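You operate a simulated robot arm through the tools that you are given. There is no shell and no other tool.

You are at the controls of a simulated two-armed robot. One attempt, no reset.

Task
Put the strainer on bypass, shut it off and drain it until the POT gauge shows nought.
Fine: nought is under 0.1 bar; BYPASS lever open first, then INLET and OUTLET shut; the WASTE lever stays open; other valves and the latch stay as they are.

It is judged by the outcome, as a careful person would: the job done as asked, and still so three seconds after it is handed in. It fails if anything else is knocked over, pushed out of place, dropped, spilled or broken.

Robot
Two 6-joint arms with two-finger parallel grippers on one trunk that stands fixed in place. Base frame: the origin is at the foot of the trunk, x ahead of it, y to its left, z up. Units: m, degrees, N and s.
The left shoulder is at [-0.035, 0.177, 0.882], the right one opposite. With the tool pointing down near the work surface each hand reaches from about 0.1 to 0.76 m from the base axis, measured 20 degrees to its own side. Payload 1.57 kg a hand.
The TCP of each hand is the grasp point between the finger pads, 0.03 m short of the fingertips. In the tool frame z runs along the fingers and y along their closing line. The gripper opens to 0.08 m. The fingers are 0.017 m wide and 0.012 m thick; the gripper's body (0.04 by 0.082 m) begins 0.08 m behind the TCP.
Orientation is that of the tool frame in the base frame, as a unit quaternion [x, y, z, w]. With the fingers straight down and closing along the base's y, the tool's x points along the base's -x, its y along +y and its z along -z.

Tools
- The arms move only by the tool drive_tool. It takes "left_steps", "right_steps" or both (then of equal length, played together; a hand with none holds still); each is a list of rows, each a list of 7 numbers: the shift along the tool's x, y, z in mm, then the turn, a rotation vector about the tool's x, y, z in degrees, then the closure, from 0 (fully open) to 1 (shut). In form: [[x, y, z, wx, wy, wz, grip], ...]. A call has 1 to 20 rows; each row is the pose to reach, as a shift and turn from the pose commanded when the call began, along the tool's axes at that moment. A row lasts 0.2 s, in which the tool goes at most 0.05 m and 8.6 degrees; a call with a longer step from one row to the next is refused whole, and so is a gripper value outside its range. Where a pose cannot be reached the arm comes as near as it can. A force on the tool above 50 N (or 10 N above the force at the start of the call, whichever is more), or a blocked arm, ends the call early, and 0.2 s more pass. Each finger travels about 0.072 m/s and halts on what it meets, pressing with about 22 N; the grip force reading is that of the motor and also rises with nothing between the fingers. The clock runs only during rows and for 0.2 s after the last one: add rows that repeat a pose to give the fingers time. It gives the time, the measured TCP pose, the force on the tool (base axes), the opening and the grip force at its end, in the units of the frame above (readings bear some noise), with the torque about the TCP (base axes, N m) and any sound that the robot's microphone picked up.
- Cameras (640 x 400 px; columns grow to the right, rows downward): "scene" is now at [0.0368, -0.0258, 1.6204]; the picture's right is [-0.31, -0.95, 0.00], its down [-0.61, 0.20, -0.77] and it looks along [0.73, -0.24, -0.64] (base axes); focal length 366 px, centre (320, 200). "left" rides on the left gripper at [0.072, 0.007, -0.122] in its tool frame; the picture's right is [-0.09, 1.00, 0.00], its down [-0.84, -0.08, -0.54] and it looks along [-0.54, -0.05, 0.84] (tool axes); focal length 238 px, centre (320, 200). "right" rides on the right gripper at [0.072, -0.007, -0.122] in its tool frame; the picture's right is [0.09, 1.00, 0.00], its down [-0.84, 0.08, -0.54] and it looks along [-0.54, 0.05, 0.84] (tool axes); focal length 238 px, centre (320, 200). There is no depth. A picture from a camera that has moved, and an enlarged one, comes with that camera's place and axes in the base frame and with its lens.
- capture(camera): a new picture of that camera. No time passes.
- raise_lower(by): moves the trunk up (or, below 0, down) by that many m; the arms and the scene camera ride with it, the base frame stays. It gives what a move gives, with no picture.
- pan_tilt(pan, tilt): turns the head with the scene camera to pan (to the left, within 143 degrees either way) and tilt (down, from -29 to 69), counted from straight ahead of the robot (the tilt from the chest, where the trunk bows). It gives what a move gives.
- inspect(camera, box): a new picture of the part [left, top, right, bottom] of that camera's present view, enlarged. No time passes.
- sign_off(): hands the job in; it is judged then, once.

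Nothing tells you positions but the pictures and the camera data. Unless the task says otherwise, let go and move clear before handing in.

The tools are called after "Call:" as a command line: name --argument value ..., lists and objects as JSON in quotes. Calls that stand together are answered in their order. drive_tool: Moves the arms, as the interface text tells. Its arguments: {"type":"object","properties":{"left_steps":{"type":"array","items":{"type":"array","items":{"type":"number"}}},"right_steps":{"type":"array","items":{"type":"array","items":{"type":"number"}}}},"required":[]} The other tools are called the same way: raise_lower (by) moves the trunk up or down; pan_tilt (pan, tilt) turns the head that bears the scene camera; capture (camera) takes a picture; inspect (camera, box) takes an enlarged picture of a part of a camera's view; sign_off () hands the job in.

At the start:

```text
t: 0.0
left_eef_pos: [0.3491, 0.0247, 1.3736]
left_orientation: [0.001, 1.0, 0.0, 0.0]
left_ft_force: [0.9, 0.1, -0.2]
left_torque: [-0.01, 0.01, 0.0]
left_grip_width: 0.0801
left_finger_force: 0.1
right_eef_pos: [0.2669, -0.2265, 1.4171]
right_orientation: [-0.002, 1.0, -0.001, 0.002]
right_ft_force: [0.2, -0.6, 0.3]
right_torque: [0.04, 0.0, -0.01]
right_grip_width: 0.08
right_finger_force: 0.0
trunk travel left (down, up): [-0.323, 0.005]
head pan, tilt (commanded): [-18.2, 39.9]
```

scene: 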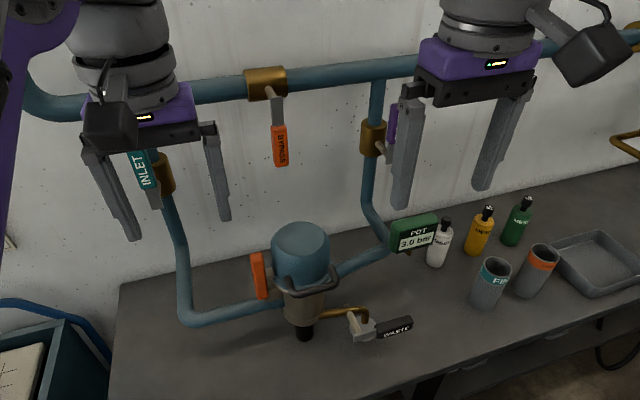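
right: 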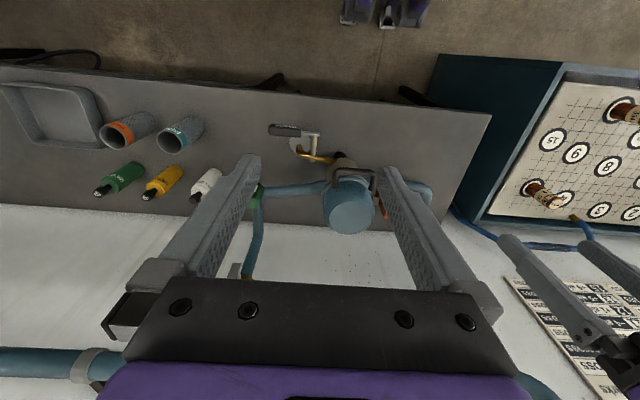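
left: 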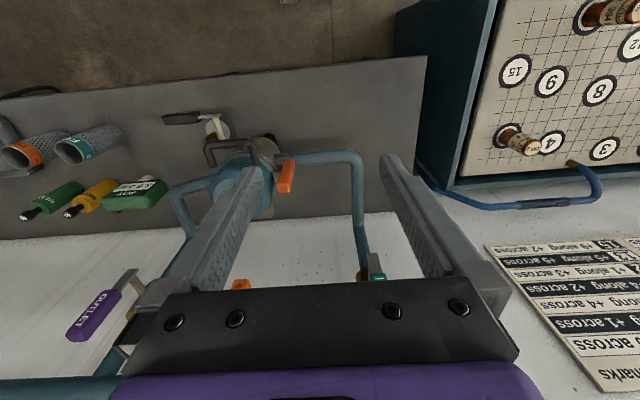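

I see a wall-mounted strainer with a BYPASS lever (orange, hanging), an INLET lever (teal, partly hidden by the left arm), an OUTLET lever (purple, hidden by the right arm... or left), a POT gauge at 3.0 bar and a WASTE lever. I'll look closer at the parts before moving anything.

Call:
inspect --camera "scene" --box '[60, 40, 300, 220]'

Call:
inspect --camera "scene" --box '[220, 200, 460, 380]'

Call:
inspect --camera "left" --box '[60, 100, 400, 360]'

Call:
inspect --camera "right" --box '[200, 90, 480, 300]'

```text
2.22 times, centred on (180, 130) of scene
camera zoom: at [0.0368, -0.0258, 1.6204], right [-0.31, -0.95, 0.0], down [-0.61, 0.2, -0.77], along [0.73, -0.24, -0.64], focal length 814 px, centre (631, 356)
```

zoom: 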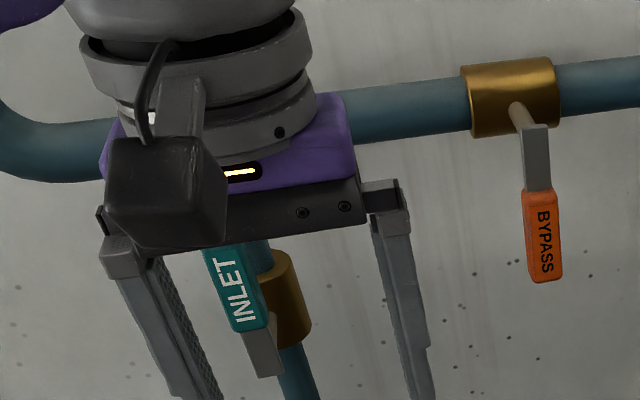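

```text
2.22 times, centred on (340, 290) of scene
camera zoom: at [0.0368, -0.0258, 1.6204], right [-0.31, -0.95, 0.0], down [-0.61, 0.2, -0.77], along [0.73, -0.24, -0.64], focal length 814 px, centre (276, 0)
```

zoom: 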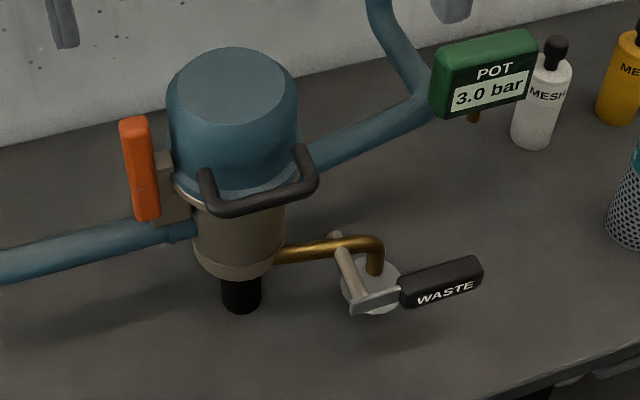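

```text
1.54 times, centred on (230, 230) of left
camera zoom: at [0.2764, 0.0319, 1.4963], right [0.09, 1.0, 0.0], down [0.84, -0.08, 0.54], along [0.54, -0.05, -0.84], focal length 367 px, centre (458, 154)
```

zoom: 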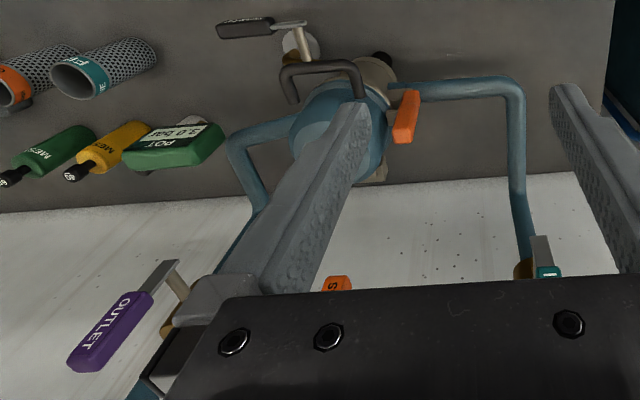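

```text
1.90 times, centred on (340, 195) of right
camera zoom: at [0.1944, -0.2341, 1.5385], right [-0.09, 1.0, 0.0], down [0.84, 0.08, 0.54], along [0.54, 0.05, -0.84], focal length 454 px, centre (282, 210)
```

zoom: 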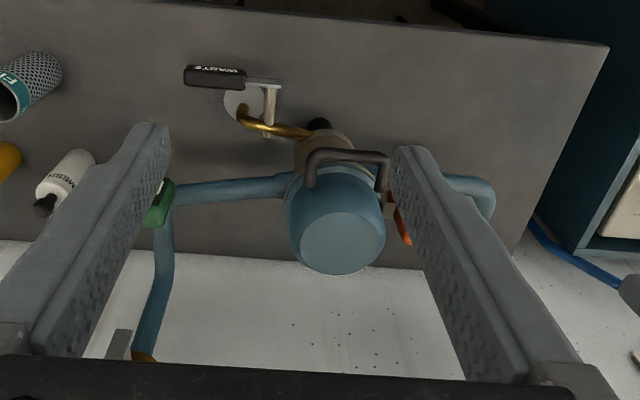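

The arms block the view of the INLET and OUTLET valves. I'll move both hands outwards and back at their present height, well above everything, then look with the head camera.

Call:
drive_tool --left_steps '[[15, 40, 0, 0, 0, 0, 0], [30, 80, 0, 0, 0, 0, 0], [45, 120, 0, 0, 0, 0, 0], [60, 160, 0, 0, 0, 0, 0], [75, 200, 0, 0, 0, 0, 0], [90, 240, 0, 0, 0, 0, 0], [100, 280, 0, 0, 0, 0, 0]]' --right_steps '[[15, -35, 0, 0, 0, 0, 0], [30, -70, 0, 0, 0, 0, 0], [45, -105, 0, 0, 0, 0, 0], [60, -140, 0, 0, 0, 0, 0], [75, -175, 0, 0, 0, 0, 0], [90, -210, 0, 0, 0, 0, 0], [100, -240, 0, 0, 0, 0, 0]]'

```text
t: 1.6
left_eef_pos: [0.249, 0.3058, 1.375]
left_orientation: [0.0, 1.0, 0.0, 0.0]
left_ft_force: [-0.3, 1.3, -0.6]
left_torque: [-0.01, 0.03, 0.04]
left_grip_width: 0.0801
left_finger_force: 0.0
right_eef_pos: [0.1667, -0.4663, 1.4174]
right_orientation: [-0.001, 1.0, 0.0, 0.002]
right_ft_force: [-0.5, -0.1, -0.6]
right_torque: [0.01, 0.0, 0.01]
right_grip_width: 0.08
right_finger_force: 0.1
trunk travel left (down, up): [-0.323, 0.005]
head pan, tilt (commanded): [-18.2, 39.9]
```

The hands are out to the sides. I'll take fresh pictures from all cameras to locate the levers.

Call:
capture --camera "scene"

Call:
capture --camera "left"

Call:
capture --camera "right"

```text
taken
camera scene: at [0.0372, -0.0262, 1.6204], right [-0.31, -0.95, 0.0], down [-0.61, 0.2, -0.77], along [0.73, -0.24, -0.64], focal length 366 px, centre (320, 200)
```

scene: 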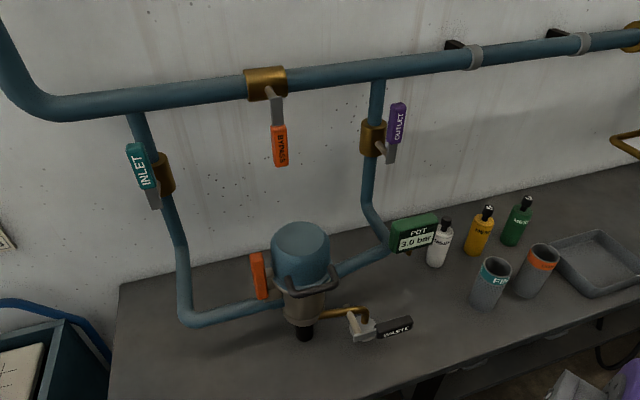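

```text
taken
camera left: at [0.1768, 0.3122, 1.4967], right [0.09, 1.0, 0.0], down [0.84, -0.08, 0.54], along [0.54, -0.05, -0.84], focal length 238 px, centre (320, 200)
```

left: 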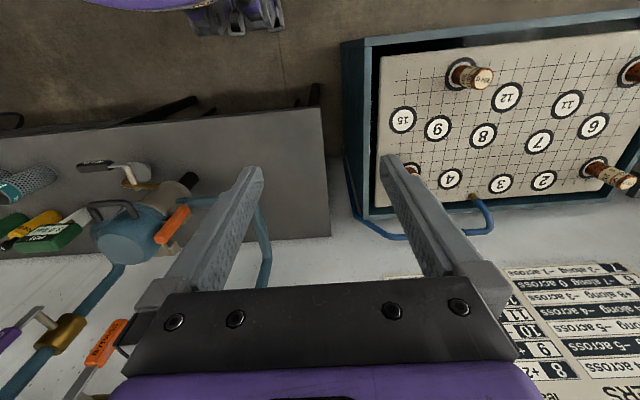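

```text
taken
camera right: at [0.0944, -0.4744, 1.5388], right [-0.09, 1.0, 0.0], down [0.84, 0.08, 0.54], along [0.54, 0.05, -0.84], focal length 238 px, centre (320, 200)
```

right: 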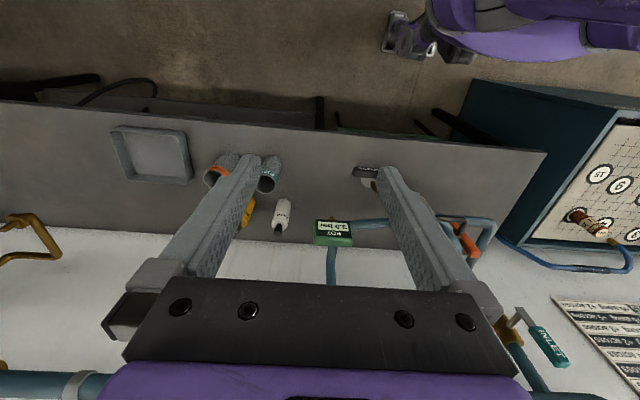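

Now all levers are visible. I'll enlarge each part for precise triangulation and to understand how each valve works.

Call:
inspect --camera "scene" --box '[100, 100, 220, 220]'

Call:
inspect --camera "scene" --box '[220, 50, 340, 180]'

Call:
inspect --camera "scene" --box '[330, 80, 450, 200]'

Call:
inspect --camera "scene" --box '[240, 200, 440, 350]'

Call:
inspect --camera "left" --box '[0, 140, 240, 380]'

Call:
inspect --camera "right" --box '[300, 140, 600, 390]'

```text
3.33 times, centred on (160, 160) of scene
camera zoom: at [0.0372, -0.0262, 1.6204], right [-0.31, -0.95, 0.0], down [-0.61, 0.2, -0.77], along [0.73, -0.24, -0.64], focal length 1221 px, centre (853, 333)
```

zoom: 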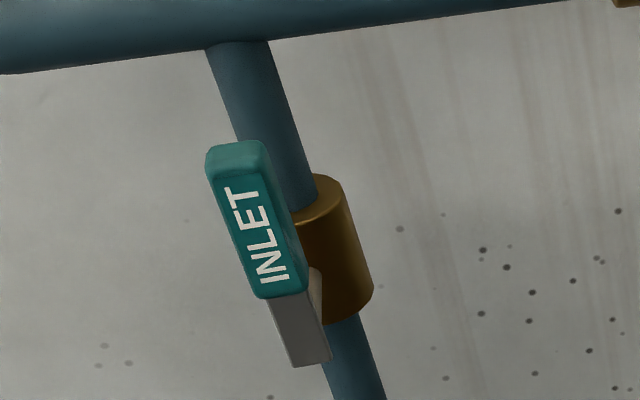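

```text
3.08 times, centred on (280, 115) of scene
camera zoom: at [0.0372, -0.0262, 1.6204], right [-0.31, -0.95, 0.0], down [-0.61, 0.2, -0.77], along [0.73, -0.24, -0.64], focal length 1127 px, centre (443, 462)
```

zoom: 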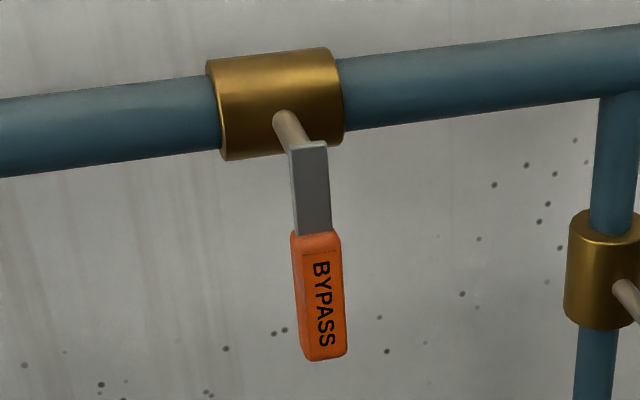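

```text
3.33 times, centred on (390, 140) of scene
camera zoom: at [0.0372, -0.0262, 1.6204], right [-0.31, -0.95, 0.0], down [-0.61, 0.2, -0.77], along [0.73, -0.24, -0.64], focal length 1221 px, centre (87, 400)
```

zoom: 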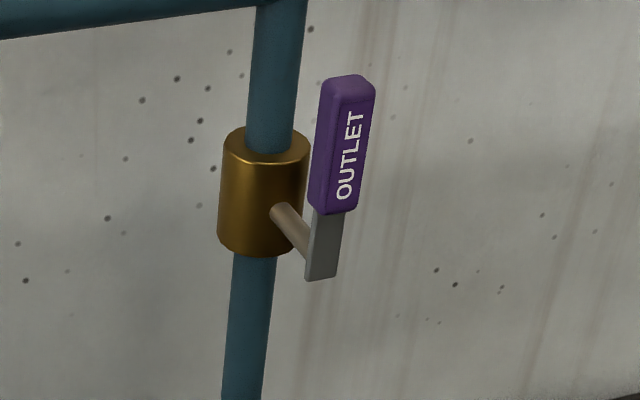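

```text
2.67 times, centred on (340, 275) of scene
camera zoom: at [0.0372, -0.0262, 1.6204], right [-0.31, -0.95, 0.0], down [-0.61, 0.2, -0.77], along [0.73, -0.24, -0.64], focal length 977 px, centre (267, 0)
```

zoom: 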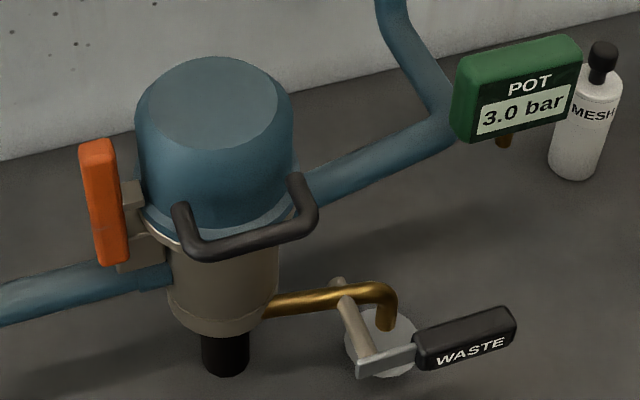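

```text
1.67 times, centred on (120, 260) of left
camera zoom: at [0.1768, 0.3122, 1.4967], right [0.09, 1.0, 0.0], down [0.84, -0.08, 0.54], along [0.54, -0.05, -0.84], focal length 397 px, centre (653, 100)
```

zoom: 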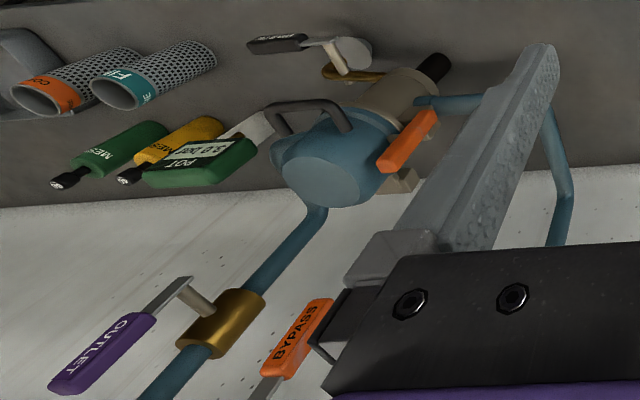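

```text
1.60 times, centred on (450, 265) of right
camera zoom: at [0.0944, -0.4744, 1.5388], right [-0.09, 1.0, 0.0], down [0.84, 0.08, 0.54], along [0.54, 0.05, -0.84], focal length 381 px, centre (112, 96)
```

zoom: 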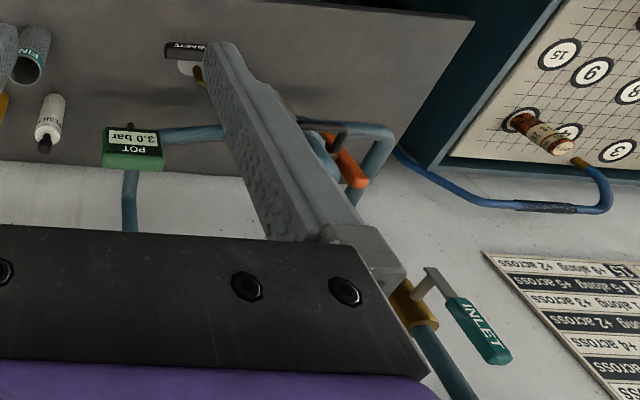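

Triangulating from these views: OUTLET hub ≈ (0.62, -0.38, 1.18) with lever up to z 1.305; INLET hub ≈ (0.62, 0.10, 1.18) lever up to z 1.31; BYPASS hub ≈ (0.62, -0.14, 1.35) hanging to z 1.21; strainer top ≈ (0.50, -0.14, 1.13); WASTE lever ≈ (0.40, -0.33, 0.88). I'll bring the right hand camera nearer the WASTE lever to see its state.

Call:
drive_tool --right_steps '[[-10, 20, 35, 0, 0, 0, 0], [-20, 40, 70, 0, 0, 0, 0], [-30, 60, 105, 0, 0, 0, 0], [-40, 80, 140, 0, 0, 0, 0], [-50, 100, 175, 0, 0, 0, 0], [-53, 116, 210, 0, 0, 0, 0]]'

Call:
capture --camera "right"

Call:
inspect --camera "right" --box '[200, 100, 440, 250]'

```text
t: 3.0
left_eef_pos: [0.2488, 0.3054, 1.3746]
left_orientation: [0.0, 1.0, 0.0, 0.0]
left_ft_force: [0.3, 0.4, 0.0]
left_torque: [0.04, 0.0, 0.04]
left_grip_width: 0.08
left_finger_force: 0.1
right_eef_pos: [0.2203, -0.3494, 1.2075]
right_orientation: [0.0, 1.0, -0.001, 0.002]
right_ft_force: [-0.1, -0.4, 0.6]
right_torque: [-0.04, 0.01, 0.03]
right_grip_width: 0.08
right_finger_force: 0.1
trunk travel left (down, up): [-0.323, 0.005]
head pan, tilt (commanded): [-18.2, 39.9]
```

```text
taken
camera right: at [0.1483, -0.3573, 1.3294], right [-0.09, 1.0, 0.0], down [0.83, 0.08, 0.54], along [0.54, 0.05, -0.84], focal length 238 px, centre (320, 200)
```

right: 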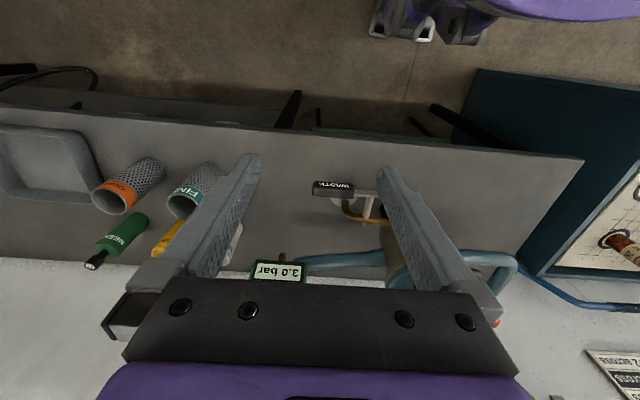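

```text
2.67 times, centred on (320, 175) of right
camera zoom: at [0.1483, -0.3573, 1.3294], right [-0.09, 1.0, 0.0], down [0.83, 0.08, 0.54], along [0.54, 0.05, -0.84], focal length 636 px, centre (320, 267)
```

zoom: 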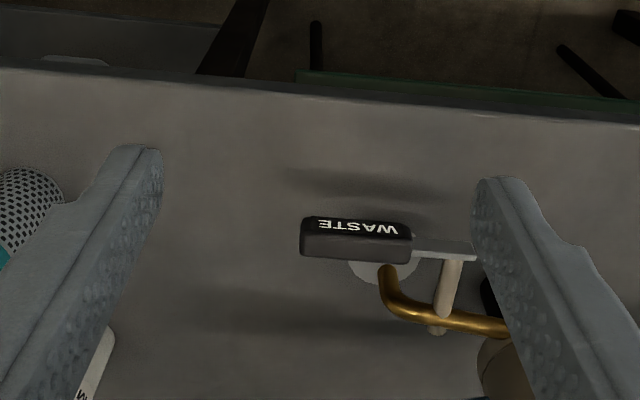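

In this close view the WASTE lever lies along the brass pipe's horizontal run; whether it is open will show on the gauge later (no flow sound so far). Next I set up the right hand for the BYPASS lever: fingers shut as a peg, tilted to point forward and 30° down, just left of the lever and well short of it.

Call:
drive_tool --right_steps '[[-22, 32, -8, 0, -7.5, 0, 0.3], [-45, 65, -15, 0, -15, 0, 0.6], [-67, 97, -22, 0, -22.5, 0, 1], [-90, 130, -30, 0, -30, 0, 1], [-112, 162, -37, 0, -37.5, 0, 1], [-135, 195, -44, 0, -45, 0, 1], [-157, 227, -51, 0, -52.5, 0, 1], [-180, 260, -58, 0, -60, 0, 1]]'

Call:
capture --camera "scene"

Call:
capture --camera "right"

```text
t: 4.8
left_eef_pos: [0.2504, 0.3068, 1.3749]
left_orientation: [0.0, 1.0, 0.0, 0.0]
left_ft_force: [-0.6, -0.1, -0.1]
left_torque: [-0.01, 0.05, 0.01]
left_grip_width: 0.0802
left_finger_force: 0.2
right_eef_pos: [0.4009, -0.09, 1.2654]
right_orientation: [-0.001, 0.865, 0.0, 0.501]
right_ft_force: [0.4, -0.6, 0.0]
right_torque: [0.03, -0.01, -0.03]
right_grip_width: 0.0
right_finger_force: 21.0
trunk travel left (down, up): [-0.323, 0.005]
head pan, tilt (commanded): [-18.2, 39.9]
```

```text
taken
camera scene: at [0.0378, -0.0253, 1.6205], right [-0.31, -0.95, 0.0], down [-0.61, 0.2, -0.77], along [0.73, -0.24, -0.64], focal length 366 px, centre (320, 200)
```

scene: 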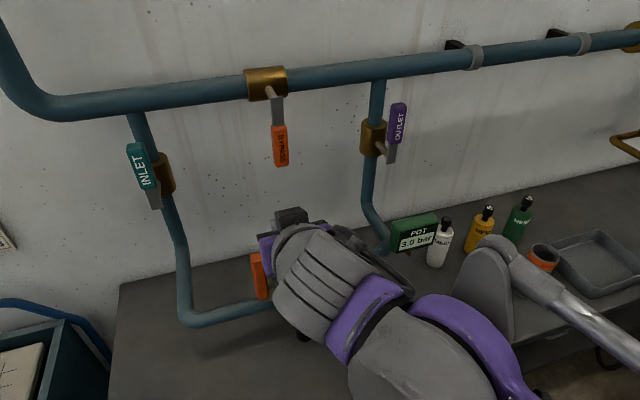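

```text
taken
camera right: at [0.2591, -0.0971, 1.263], right [-0.05, 1.0, -0.08], down [-0.06, 0.08, 1.0], along [1.0, 0.05, 0.05], focal length 238 px, centre (320, 200)
```

right: 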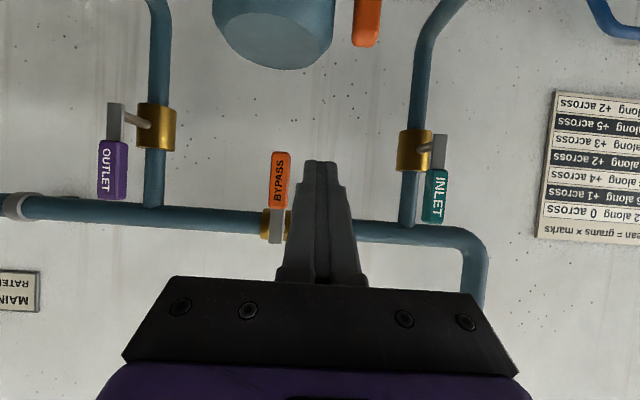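

The close view confirms the BYPASS lever at y ≈ -0.143, tip z ≈ 1.215, with a clear space to its left at y = -0.09. I move the peg straight forward until the fingertips pass the lever plane.

Call:
drive_tool --right_steps '[[-20, 0, 35, 0, 0, 0, 1], [-40, 0, 70, 0, 0, 0, 1], [-60, 0, 104, 0, 0, 0, 1], [-80, 0, 139, 0, 0, 0, 1], [-95, 0, 165, 0, 0, 0, 1], [-105, 0, 182, 0, 0, 0, 1]]'

Call:
capture --camera "right"

Call:
capture --camera "scene"

```text
t: 6.2
left_eef_pos: [0.2508, 0.3044, 1.3746]
left_orientation: [0.0, 1.0, 0.0, 0.0]
left_ft_force: [0.1, -0.8, 0.8]
left_torque: [-0.01, 0.03, 0.0]
left_grip_width: 0.08
left_finger_force: 0.1
right_eef_pos: [0.6108, -0.0904, 1.2652]
right_orientation: [0.0, 0.866, -0.001, 0.501]
right_ft_force: [0.6, 0.1, -0.2]
right_torque: [0.02, 0.0, 0.02]
right_grip_width: 0.0
right_finger_force: 21.3
trunk travel left (down, up): [-0.323, 0.005]
head pan, tilt (commanded): [-18.2, 39.9]
```

```text
taken
camera right: at [0.4694, -0.0977, 1.2635], right [-0.05, 1.0, -0.08], down [-0.05, 0.08, 1.0], along [1.0, 0.05, 0.05], focal length 238 px, centre (320, 200)
```

right: 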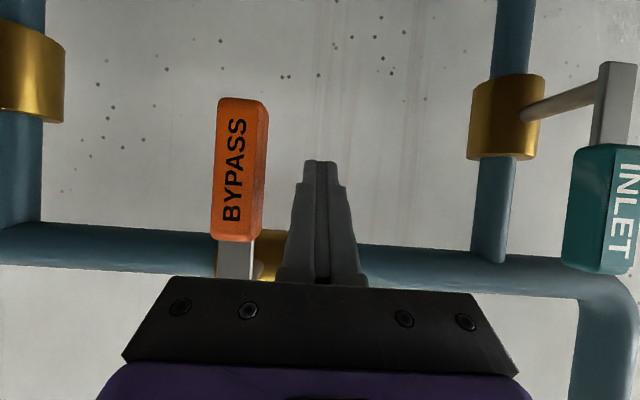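

```text
taken
camera scene: at [0.0376, -0.0256, 1.6204], right [-0.31, -0.95, 0.0], down [-0.61, 0.2, -0.77], along [0.73, -0.24, -0.64], focal length 366 px, centre (320, 200)
```

scene: 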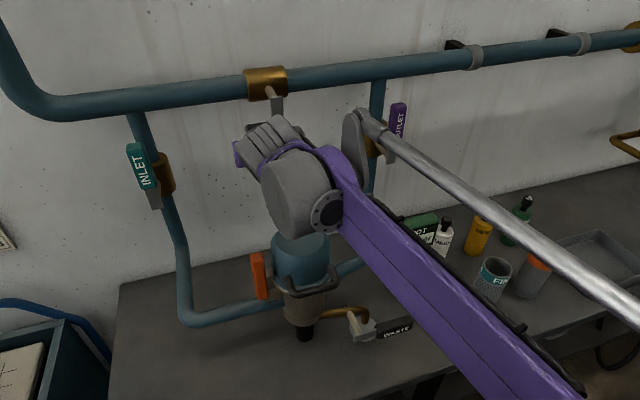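

The peg is beside the lever with about 25 mm to go. I push gently towards -y and watch whether the lever yields or is against its stop.

Call:
drive_tool --right_steps '[[0, -10, 0, 0, 0, 0, 1], [0, -20, 0, 0, 0, 0, 1], [0, -27, 0, 0, 0, 0, 1], [0, -33, 0, 0, 0, 0, 1], [0, -39, 0, 0, 0, 0, 1], [0, -45, 0, 0, 0, 0, 1]]'

Call:
capture --camera "right"

```text
t: 7.6
left_eef_pos: [0.25, 0.3066, 1.3744]
left_orientation: [0.0, 1.0, 0.0, 0.0]
left_ft_force: [0.4, 0.1, -0.3]
left_torque: [0.02, 0.01, 0.02]
left_grip_width: 0.0799
left_finger_force: 0.0
right_eef_pos: [0.61, -0.134, 1.2655]
right_orientation: [0.0, 0.865, -0.001, 0.501]
right_ft_force: [-2.0, 6.8, -10.5]
right_torque: [0.04, -0.06, -0.05]
right_grip_width: 0.0001
right_finger_force: 21.7
trunk travel left (down, up): [-0.323, 0.005]
head pan, tilt (commanded): [-18.2, 39.9]
```

```text
taken
camera right: at [0.4687, -0.1425, 1.2635], right [-0.05, 1.0, -0.08], down [-0.05, 0.08, 1.0], along [1.0, 0.05, 0.05], focal length 238 px, centre (320, 200)
```

right: 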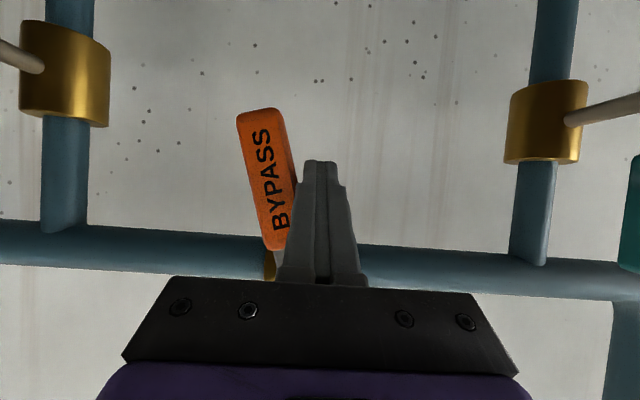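

The lever yields towards -y (about 12° turned, small force). I continue the push along the arc about its hub, pausing at about 60° to check clearances.

Call:
drive_tool --right_steps '[[3, -6, 1.7, 0, 0, 0, 1], [3.1, -12, 1.8, 0, 0, 0, 1], [2.4, -20, 1.4, 0, 0, 0, 1], [1.2, -27, 0.7, 0, 0, 0, 1], [-0.6, -34, -0.4, 0, 0, 0, 1], [-3, -41, -1.8, 0, 0, 0, 1], [-6, -48, -3.5, 0, 0, 0, 1], [-9.2, -54.5, -5.3, 0, 0, 0, 1], [-13, -60, -7.5, 0, 0, 0, 1], [-17.3, -66, -10, 0, 0, 0, 1]]'

Call:
capture --camera "right"

Call:
capture --camera "scene"

Call:
capture --camera "left"

```text
t: 9.8
left_eef_pos: [0.249, 0.3068, 1.3754]
left_orientation: [0.001, 1.0, 0.0, 0.0]
left_ft_force: [-0.4, 0.6, 0.3]
left_torque: [0.0, -0.01, -0.02]
left_grip_width: 0.08
left_finger_force: 0.1
right_eef_pos: [0.6092, -0.2011, 1.2854]
right_orientation: [0.0, 0.866, 0.0, 0.501]
right_ft_force: [-2.4, 5.7, -2.8]
right_torque: [-0.06, -0.02, -0.04]
right_grip_width: 0.0
right_finger_force: 21.6
trunk travel left (down, up): [-0.323, 0.005]
head pan, tilt (commanded): [-18.2, 39.9]
```

```text
taken
camera right: at [0.468, -0.2086, 1.2841], right [-0.05, 1.0, -0.08], down [-0.05, 0.08, 1.0], along [1.0, 0.05, 0.05], focal length 238 px, centre (320, 200)
```

right: 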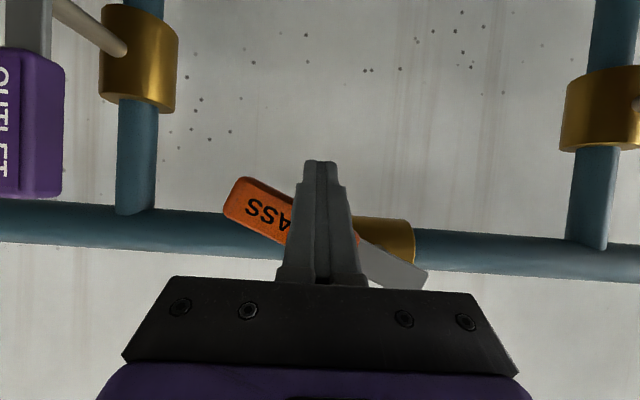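

```text
taken
camera scene: at [0.0364, -0.0246, 1.6205], right [-0.31, -0.95, 0.0], down [-0.61, 0.2, -0.77], along [0.73, -0.24, -0.64], focal length 366 px, centre (320, 200)
```

scene: 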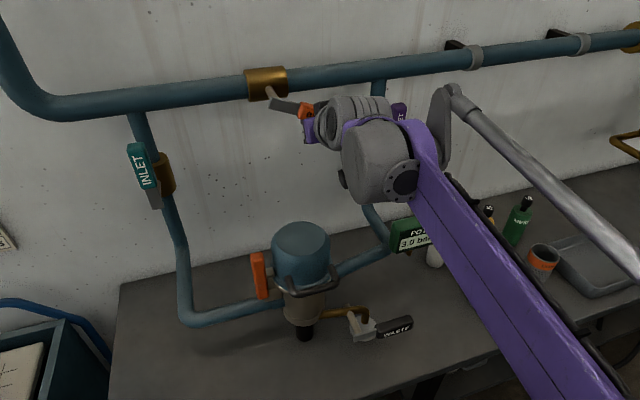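

```text
taken
camera left: at [0.1763, 0.3131, 1.4964], right [0.09, 1.0, 0.0], down [0.84, -0.08, 0.54], along [0.54, -0.05, -0.84], focal length 238 px, centre (320, 200)
```

left: 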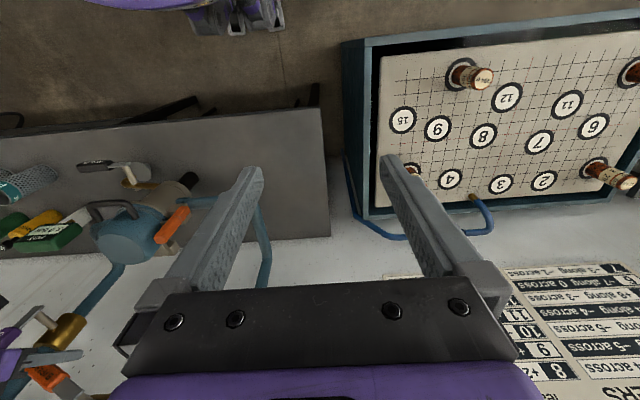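

The lever is at about 60°, with everything clear. I finish the arc, lifting the lever to horizontal and feeling for its stop.

Call:
drive_tool --right_steps '[[-4.8, -5.3, -2.8, 0, 0, 0, 1], [-9.9, -10.2, -5.7, 0, 0, 0, 1], [-15.3, -14.4, -8.9, 0, 0, 0, 1], [-21, -18, -12.2, 0, 0, 0, 1], [-26.8, -21, -15.5, 0, 0, 0, 1], [-33.8, -23.6, -19.5, 0, 0, 0, 1], [-37.2, -24, -21.5, 0, 0, 0, 1], [-39.8, -24, -23, 0, 0, 0, 1]]'

Call:
capture --camera "right"

Call:
capture --camera "scene"

```text
t: 11.2
left_eef_pos: [0.2493, 0.3038, 1.375]
left_orientation: [0.0, 1.0, 0.001, 0.0]
left_ft_force: [0.6, 0.3, -1.0]
left_torque: [0.05, 0.0, -0.03]
left_grip_width: 0.08
left_finger_force: 0.0
right_eef_pos: [0.6091, -0.2224, 1.3167]
right_orientation: [-0.003, 0.87, 0.002, 0.493]
right_ft_force: [-8.6, 4.2, -22.1]
right_torque: [-0.15, -0.04, -0.3]
right_grip_width: 0.0
right_finger_force: 21.2
trunk travel left (down, up): [-0.323, 0.005]
head pan, tilt (commanded): [-18.2, 39.9]
stopped in row 7 (right hand): the force on the tool passed its limit at 60 N (the readings are from after the stop); the commanded pose is now the measured one
```

```text
taken
camera right: at [0.4667, -0.231, 1.3177], right [-0.06, 1.0, -0.08], down [-0.03, 0.08, 1.0], along [1.0, 0.06, 0.03], focal length 238 px, centre (320, 200)
```

right: 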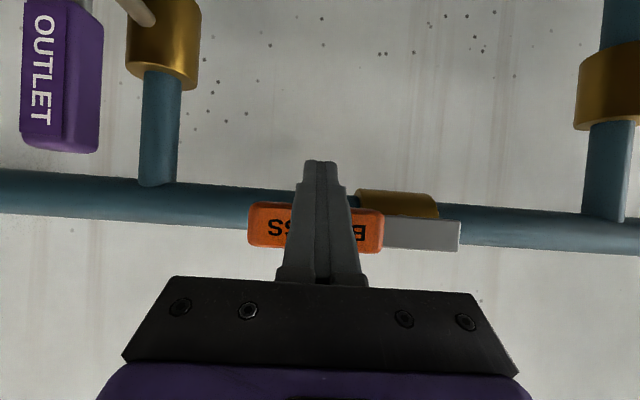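

```text
taken
camera scene: at [0.0378, -0.0264, 1.6204], right [-0.31, -0.95, 0.0], down [-0.61, 0.2, -0.77], along [0.73, -0.24, -0.64], focal length 366 px, centre (320, 200)
```

scene: 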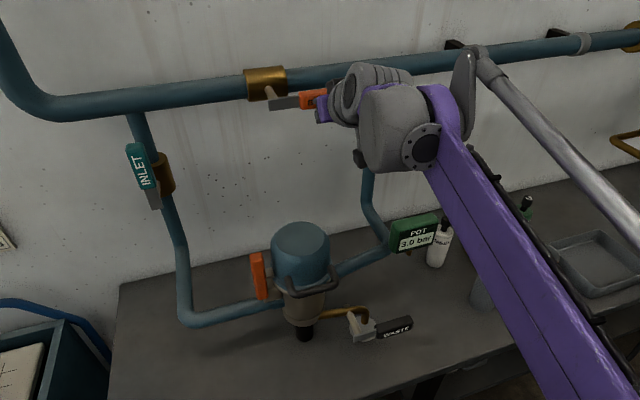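

The BYPASS lever is now horizontal along its pipe and came up against its stop. I ease the right peg down off the lever and retreat, and at the same time bring the left hand (peg, same tilt) to stand off in front and left of the INLET lever.

Call:
drive_tool --right_steps '[[6.5, 0, 3.9, 0, 0, 0, 1], [12.9, 0, 7.7, 0, 0, 0, 1], [28.3, 0, -18, 0, 0, 0, 1], [48.9, 0, -52.3, 0, 0, 0, 1], [69.4, 0, -86.7, 0, 0, 0, 1], [89.9, 0, -121, 0, 0, 0, 1], [110.5, 0, -155.3, 0, 0, 0, 1], [125.9, 0, -181, 0, 0, 0, 1]]' --left_steps '[[-19, -18, 14, 0, -7.5, 0, 0.3], [-38, -36, 28, 0, -15, 0, 0.6], [-57, -54, 41, 0, -22.5, 0, 1], [-76, -72, 55, 0, -30, 0, 1], [-95, -90, 69, 0, -37.5, 0, 1], [-113, -108, 83, 0, -45, 0, 1], [-132, -126, 96, 0, -52.5, 0, 1], [-151, -144, 110, 0, -60, 0, 1]]'

Call:
capture --camera "scene"

Call:
capture --camera "right"

Call:
capture --camera "left"

```text
t: 13.0
left_eef_pos: [0.3999, 0.1603, 1.2663]
left_orientation: [0.0, 0.866, -0.001, 0.5]
left_ft_force: [0.4, 0.5, -0.4]
left_torque: [0.0, 0.01, 0.0]
left_grip_width: 0.0
left_finger_force: 21.5
right_eef_pos: [0.3869, -0.2237, 1.305]
right_orientation: [-0.003, 0.869, 0.002, 0.495]
right_ft_force: [1.2, 0.5, 0.0]
right_torque: [0.01, -0.03, 0.0]
right_grip_width: 0.0
right_finger_force: 21.2
trunk travel left (down, up): [-0.323, 0.005]
head pan, tilt (commanded): [-18.2, 39.9]
```

```text
taken
camera scene: at [0.0361, -0.0254, 1.6204], right [-0.31, -0.95, 0.0], down [-0.61, 0.2, -0.77], along [0.73, -0.24, -0.64], focal length 366 px, centre (320, 200)
```

scene: 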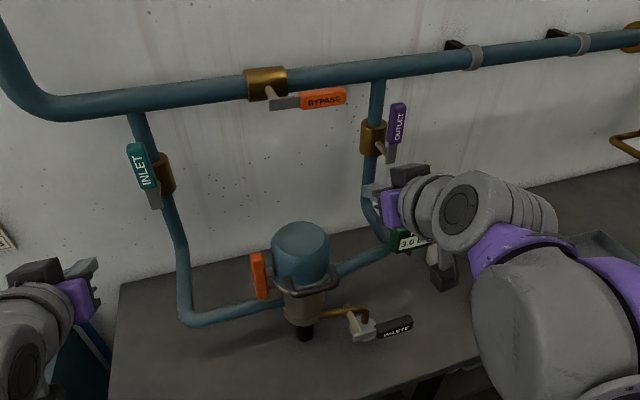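

```text
taken
camera right: at [0.2456, -0.2316, 1.3033], right [-0.05, 1.0, -0.08], down [-0.04, 0.08, 1.0], along [1.0, 0.06, 0.04], focal length 238 px, centre (320, 200)
```

right: 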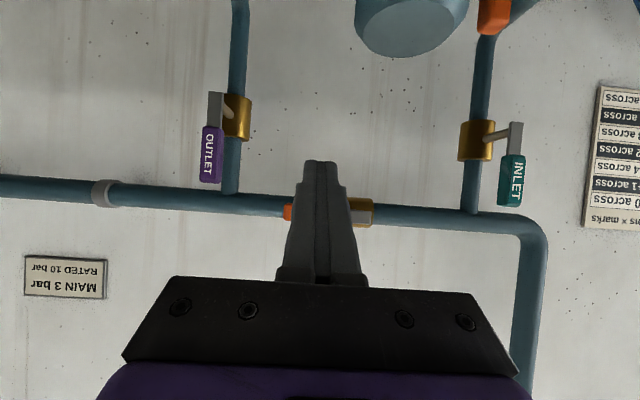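

```text
taken
camera left: at [0.2581, 0.1679, 1.2633], right [0.05, 1.0, 0.08], down [-0.05, -0.08, 1.0], along [1.0, -0.05, 0.05], focal length 238 px, centre (320, 200)
```

left: 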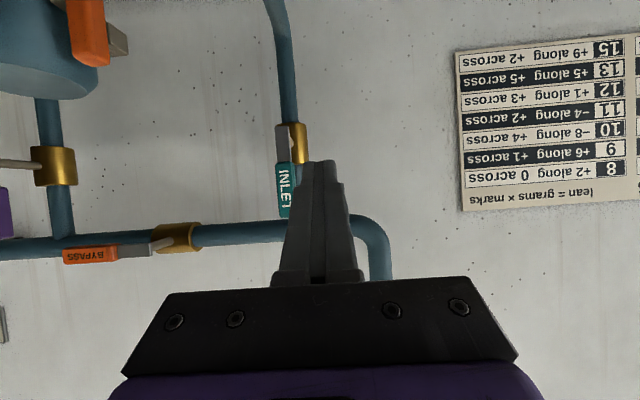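

BYPASS now lies along its pipe and stays there. I check it enlarged before touching INLET.

Call:
inspect --camera "scene" --box '[220, 50, 400, 150]'

Call:
inspect --camera "left" --box '[0, 100, 320, 300]'

```text
3.56 times, centred on (310, 100) of scene
camera zoom: at [0.0361, -0.0254, 1.6204], right [-0.31, -0.95, 0.0], down [-0.61, 0.2, -0.77], along [0.73, -0.24, -0.64], focal length 1302 px, centre (356, 556)
```

zoom: 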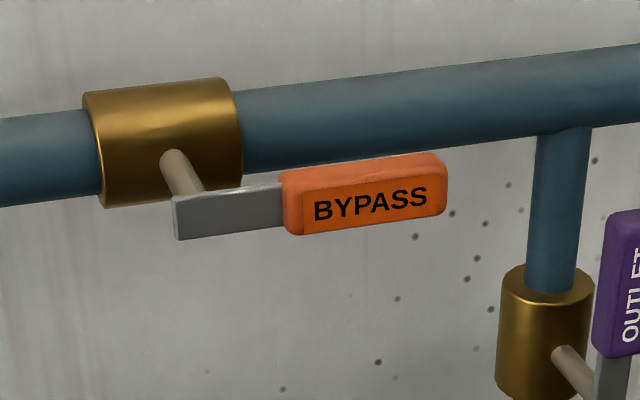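

```text
2.00 times, centred on (160, 200) of left
camera zoom: at [0.2581, 0.1679, 1.2633], right [0.05, 1.0, 0.08], down [-0.05, -0.08, 1.0], along [1.0, -0.05, 0.05], focal length 477 px, centre (640, 200)
```

zoom: 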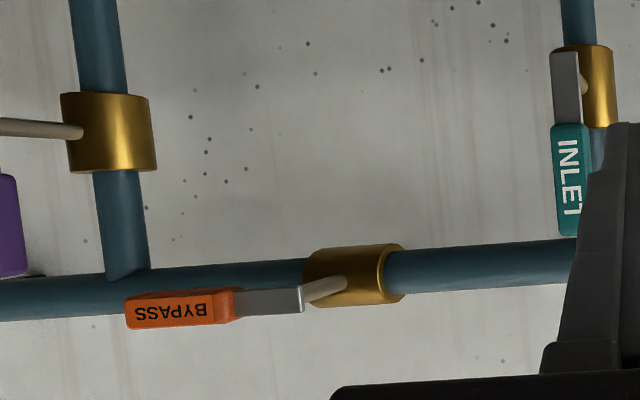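

BYPASS is properly open. Now the left peg goes straight forward beside the INLET lever, on its left with about 35 mm clearance.

Call:
drive_tool --left_steps '[[-20, 0, 35, 0, 0, 0, 1], [-40, 0, 70, 0, 0, 0, 1], [-60, 0, 104, 0, 0, 0, 1], [-80, 0, 139, 0, 0, 0, 1], [-95, 0, 165, 0, 0, 0, 1], [-105, 0, 182, 0, 0, 0, 1]]'

Call:
capture --camera "left"

Call:
capture --camera "scene"

```text
t: 14.4
left_eef_pos: [0.6124, 0.1621, 1.2646]
left_orientation: [-0.002, 0.866, 0.001, 0.5]
left_ft_force: [0.2, 0.5, -0.7]
left_torque: [-0.02, -0.01, 0.0]
left_grip_width: 0.0002
left_finger_force: 21.3
right_eef_pos: [0.3883, -0.2238, 1.3035]
right_orientation: [-0.003, 0.868, 0.002, 0.496]
right_ft_force: [0.3, -0.8, -0.3]
right_torque: [-0.02, 0.01, 0.01]
right_grip_width: 0.0001
right_finger_force: 21.1
trunk travel left (down, up): [-0.323, 0.005]
head pan, tilt (commanded): [-18.2, 39.9]
```

```text
taken
camera left: at [0.4695, 0.1689, 1.2632], right [0.05, 1.0, 0.08], down [-0.05, -0.08, 1.0], along [1.0, -0.05, 0.05], focal length 238 px, centre (320, 200)
```

left: 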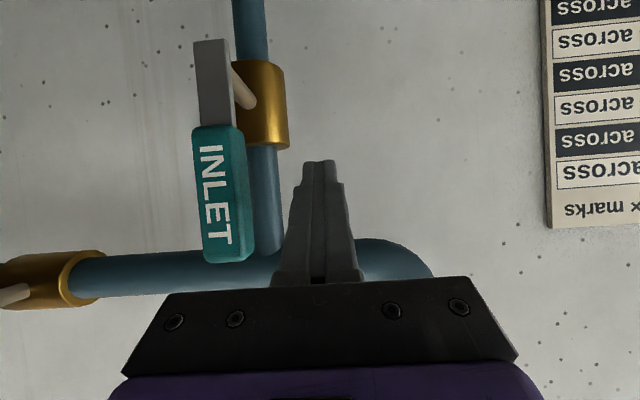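

```text
taken
camera scene: at [0.0376, -0.0258, 1.6204], right [-0.31, -0.95, 0.0], down [-0.61, 0.2, -0.77], along [0.73, -0.24, -0.64], focal length 366 px, centre (320, 200)
```

scene: 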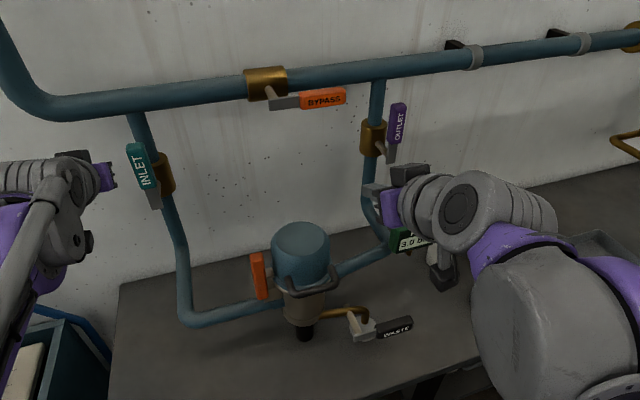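

The INLET lever is at y ≈ 0.10, with the peg 35 mm to its left. I push gently towards -y and check that it yields.

Call:
drive_tool --left_steps '[[0, -12, 0, 0, 0, 0, 1], [0, -24, 0, 0, 0, 0, 1], [0, -34, 0, 0, 0, 0, 1], [0, -42, 0, 0, 0, 0, 1], [0, -49, 0, 0, 0, 0, 1], [-1, -56, -0.5, 0, 0, 0, 1]]'

Call:
capture --camera "left"

```text
t: 15.8
left_eef_pos: [0.6109, 0.1071, 1.2657]
left_orientation: [0.0, 0.867, 0.0, 0.499]
left_ft_force: [-2.0, 5.6, -1.9]
left_torque: [0.13, 0.06, 0.1]
left_grip_width: 0.0
left_finger_force: 20.9
right_eef_pos: [0.3882, -0.2228, 1.3027]
right_orientation: [-0.003, 0.868, 0.001, 0.496]
right_ft_force: [-0.5, 0.1, 0.1]
right_torque: [-0.01, 0.01, 0.03]
right_grip_width: 0.0
right_finger_force: 21.6
trunk travel left (down, up): [-0.323, 0.005]
head pan, tilt (commanded): [-18.2, 39.9]
```

```text
taken
camera left: at [0.468, 0.1132, 1.2639], right [0.04, 1.0, 0.08], down [-0.05, -0.08, 1.0], along [1.0, -0.05, 0.05], focal length 238 px, centre (320, 200)
```

left: 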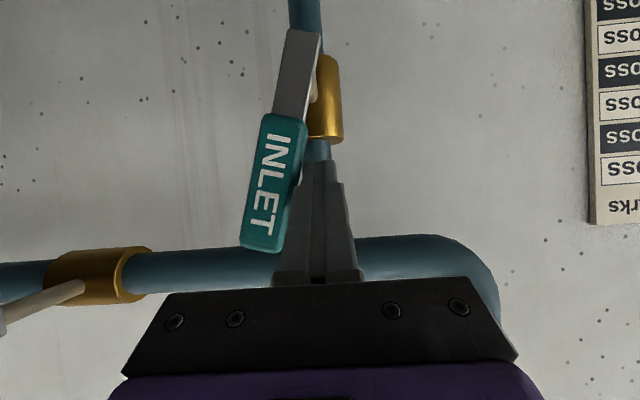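

INLET yields the same way (about 14°). I continue along the arc about its hub down to horizontal, until it meets its stop.

Call:
drive_tool --left_steps '[[-0.3, -7.5, -0.1, 0, 0, 0, 1], [0, -14.9, 0, 0, 0, 0, 1], [1.3, -22, 0.8, 0, 0, 0, 1], [3, -29.1, 1.8, 0, 0, 0, 1], [5.4, -36, 3.1, 0, 0, 0, 1], [8, -42.6, 4.6, 0, 0, 0, 1], [11.3, -48.8, 6.5, 0, 0, 0, 1], [14.8, -54.7, 8.6, 0, 0, 0, 1], [19.1, -60.2, 11, 0, 0, 0, 1], [23.5, -65.4, 13.6, 0, 0, 0, 1]]'

Call:
capture --camera "left"

Call:
capture --camera "scene"

```text
t: 18.0
left_eef_pos: [0.6116, 0.0405, 1.2391]
left_orientation: [-0.001, 0.866, 0.0, 0.5]
left_ft_force: [1.8, 3.7, 1.7]
left_torque: [0.09, -0.06, 0.09]
left_grip_width: 0.0001
left_finger_force: 21.3
right_eef_pos: [0.3891, -0.2226, 1.304]
right_orientation: [-0.002, 0.869, 0.0, 0.495]
right_ft_force: [-0.3, 0.8, 1.0]
right_torque: [0.02, -0.01, 0.0]
right_grip_width: 0.0001
right_finger_force: 22.0
trunk travel left (down, up): [-0.323, 0.005]
head pan, tilt (commanded): [-18.2, 39.9]
```

```text
taken
camera left: at [0.4689, 0.0469, 1.2372], right [0.05, 1.0, 0.08], down [-0.05, -0.08, 1.0], along [1.0, -0.05, 0.05], focal length 238 px, centre (320, 200)
```

left: 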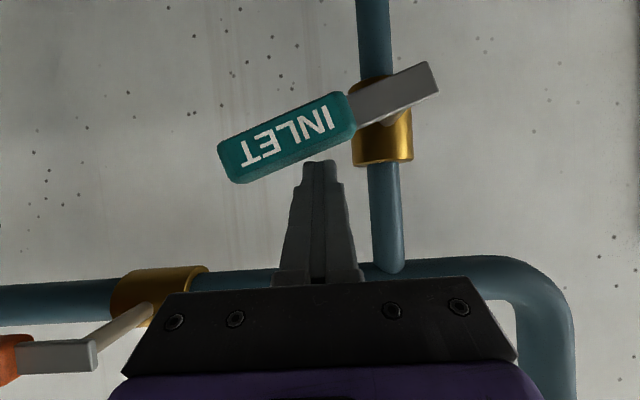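

```text
taken
camera scene: at [0.0372, -0.0251, 1.6205], right [-0.31, -0.95, 0.0], down [-0.61, 0.2, -0.77], along [0.73, -0.24, -0.64], focal length 366 px, centre (320, 200)
```

scene: 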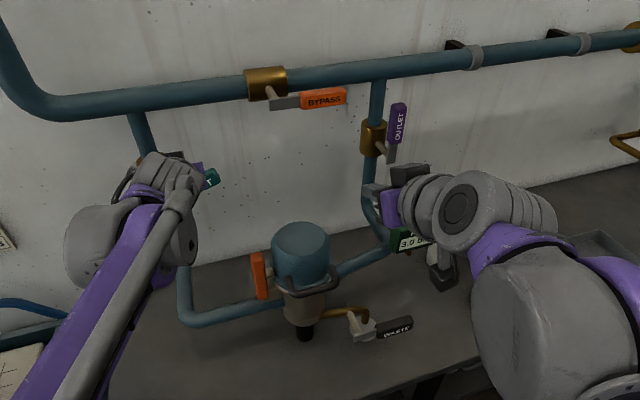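

INLET is at about 70°. I press it the rest of the way down to its stop.

Call:
drive_tool --left_steps '[[3.5, -4.6, 2, 0, 0, 0, 1], [7.3, -8.6, 4.2, 0, 0, 0, 1], [12.1, -12.6, 7, 0, 0, 0, 1], [16.8, -15.6, 9.7, 0, 0, 0, 1], [21.7, -17.6, 12.5, 0, 0, 0, 1], [25.1, -18, 14.5, 0, 0, 0, 1], [28.6, -18, 16.5, 0, 0, 0, 1]]'

Call:
capture --camera "left"

Call:
capture --camera "scene"

```text
t: 19.5
left_eef_pos: [0.6106, 0.0217, 1.215]
left_orientation: [0.002, 0.862, 0.0, 0.506]
left_ft_force: [2.0, 5.6, 32.2]
left_torque: [0.11, -0.77, 0.22]
left_grip_width: 0.0002
left_finger_force: 21.2
right_eef_pos: [0.3851, -0.2233, 1.3041]
right_orientation: [-0.003, 0.868, 0.002, 0.497]
right_ft_force: [0.7, 0.2, -0.5]
right_torque: [0.02, -0.02, -0.02]
right_grip_width: 0.0
right_finger_force: 20.9
trunk travel left (down, up): [-0.323, 0.005]
head pan, tilt (commanded): [-18.2, 39.9]
stopped in row 7 (left hand): the force on the tool passed its limit at 55 N (the readings are from after the stop); the commanded pose is now the measured one
```

```text
taken
camera left: at [0.468, 0.0302, 1.2117], right [0.05, 1.0, 0.08], down [-0.07, -0.08, 0.99], along [1.0, -0.05, 0.06], focal length 238 px, centre (320, 200)
```

left: 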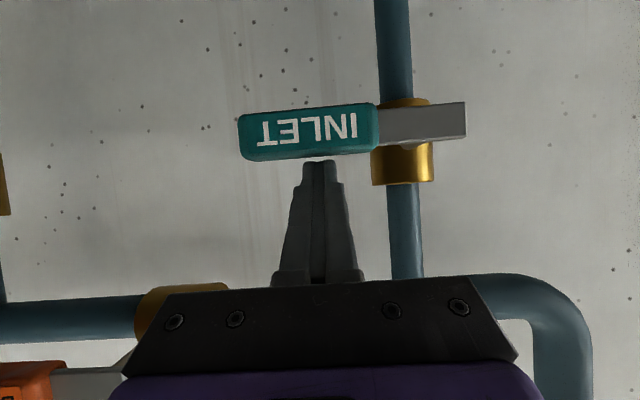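

```text
taken
camera scene: at [0.033, -0.0251, 1.6206], right [-0.31, -0.95, 0.0], down [-0.61, 0.2, -0.77], along [0.73, -0.24, -0.64], focal length 366 px, centre (320, 200)
```

scene: 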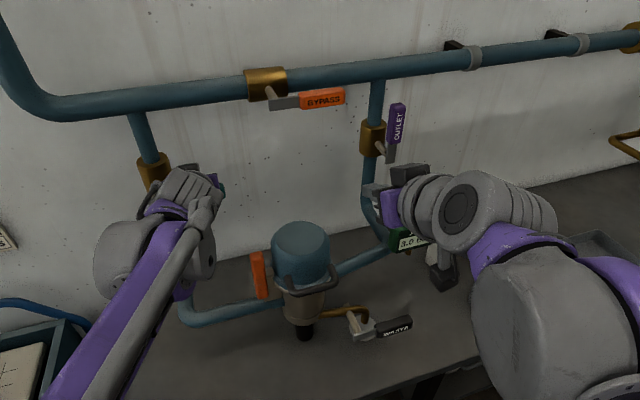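

INLET is horizontal and against its stop (shut). The left hand backs off and retreats while the right hand goes to stand just left of the OUTLET lever.

Call:
drive_tool --left_steps '[[-8.7, 0, -4.9, 0, 0, 0, 1], [-17.5, 0, -9.8, 0, 0, 0, 1], [-0.4, 0, -40.4, 0, 0, 0, 1], [19.1, 0, -75.3, 0, 0, 0, 1], [38.6, 0, -110.2, 0, 0, 0, 1], [58.1, 0, -145.1, 0, 0, 0, 1], [77.7, 0, -180, 0, 0, 0, 1], [77.7, 45, -180, 0, 0, 0, 1], [77.7, 90, -180, 0, 0, 0, 1]]' --right_steps '[[11, -30, 6.5, 0, 0, 0, 1], [22, -60, 13, 0, 0, 0, 1], [33.6, -92, 19.8, 0, 0, 0, 1], [15.8, -92, 50, 0, 0, 0, 1], [-4.5, -92, 84.4, 0, 0, 0, 1], [-24.8, -92, 118.9, 0, 0, 0, 1], [-45.1, -92, 153.3, 0, 0, 0, 1], [-65.4, -92, 187.8, 0, 0, 0, 1], [-79.1, -92, 211.1, 0, 0, 0, 1]]'

Call:
capture --camera "right"

Call:
capture --camera "scene"

Call:
capture --camera "left"

```text
t: 21.5
left_eef_pos: [0.4176, 0.1124, 1.2326]
left_orientation: [0.001, 0.864, 0.0, 0.504]
left_ft_force: [0.0, 0.6, -0.4]
left_torque: [0.0, 0.0, 0.01]
left_grip_width: 0.0001
left_finger_force: 21.4
right_eef_pos: [0.6133, -0.315, 1.2628]
right_orientation: [-0.003, 0.868, 0.003, 0.496]
right_ft_force: [-0.9, 0.1, -0.2]
right_torque: [0.0, 0.04, -0.03]
right_grip_width: 0.0
right_finger_force: 21.3
trunk travel left (down, up): [-0.323, 0.005]
head pan, tilt (commanded): [-18.2, 39.9]
```

```text
taken
camera right: at [0.4697, -0.3227, 1.2633], right [-0.05, 1.0, -0.08], down [-0.04, 0.08, 1.0], along [1.0, 0.06, 0.04], focal length 238 px, centre (320, 200)
```

right: 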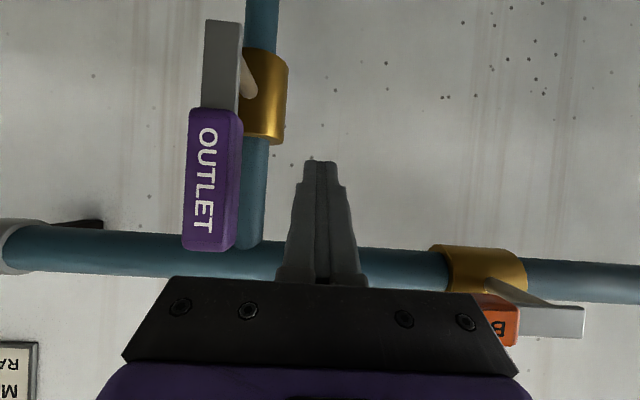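

```text
taken
camera scene: at [0.0369, -0.0258, 1.6204], right [-0.31, -0.95, 0.0], down [-0.61, 0.2, -0.77], along [0.73, -0.24, -0.64], focal length 366 px, centre (320, 200)
```

scene: 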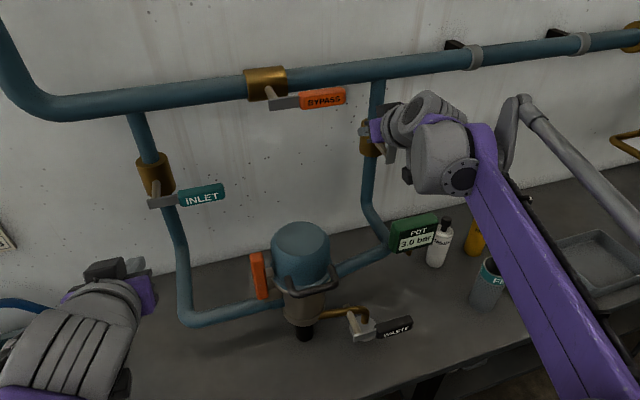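

```text
taken
camera left: at [0.2753, 0.12, 1.2293], right [0.05, 1.0, 0.08], down [-0.06, -0.08, 1.0], along [1.0, -0.05, 0.05], focal length 238 px, centre (320, 200)
```

left: 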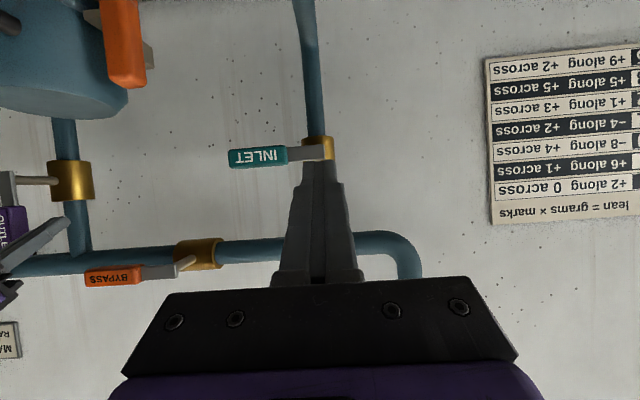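

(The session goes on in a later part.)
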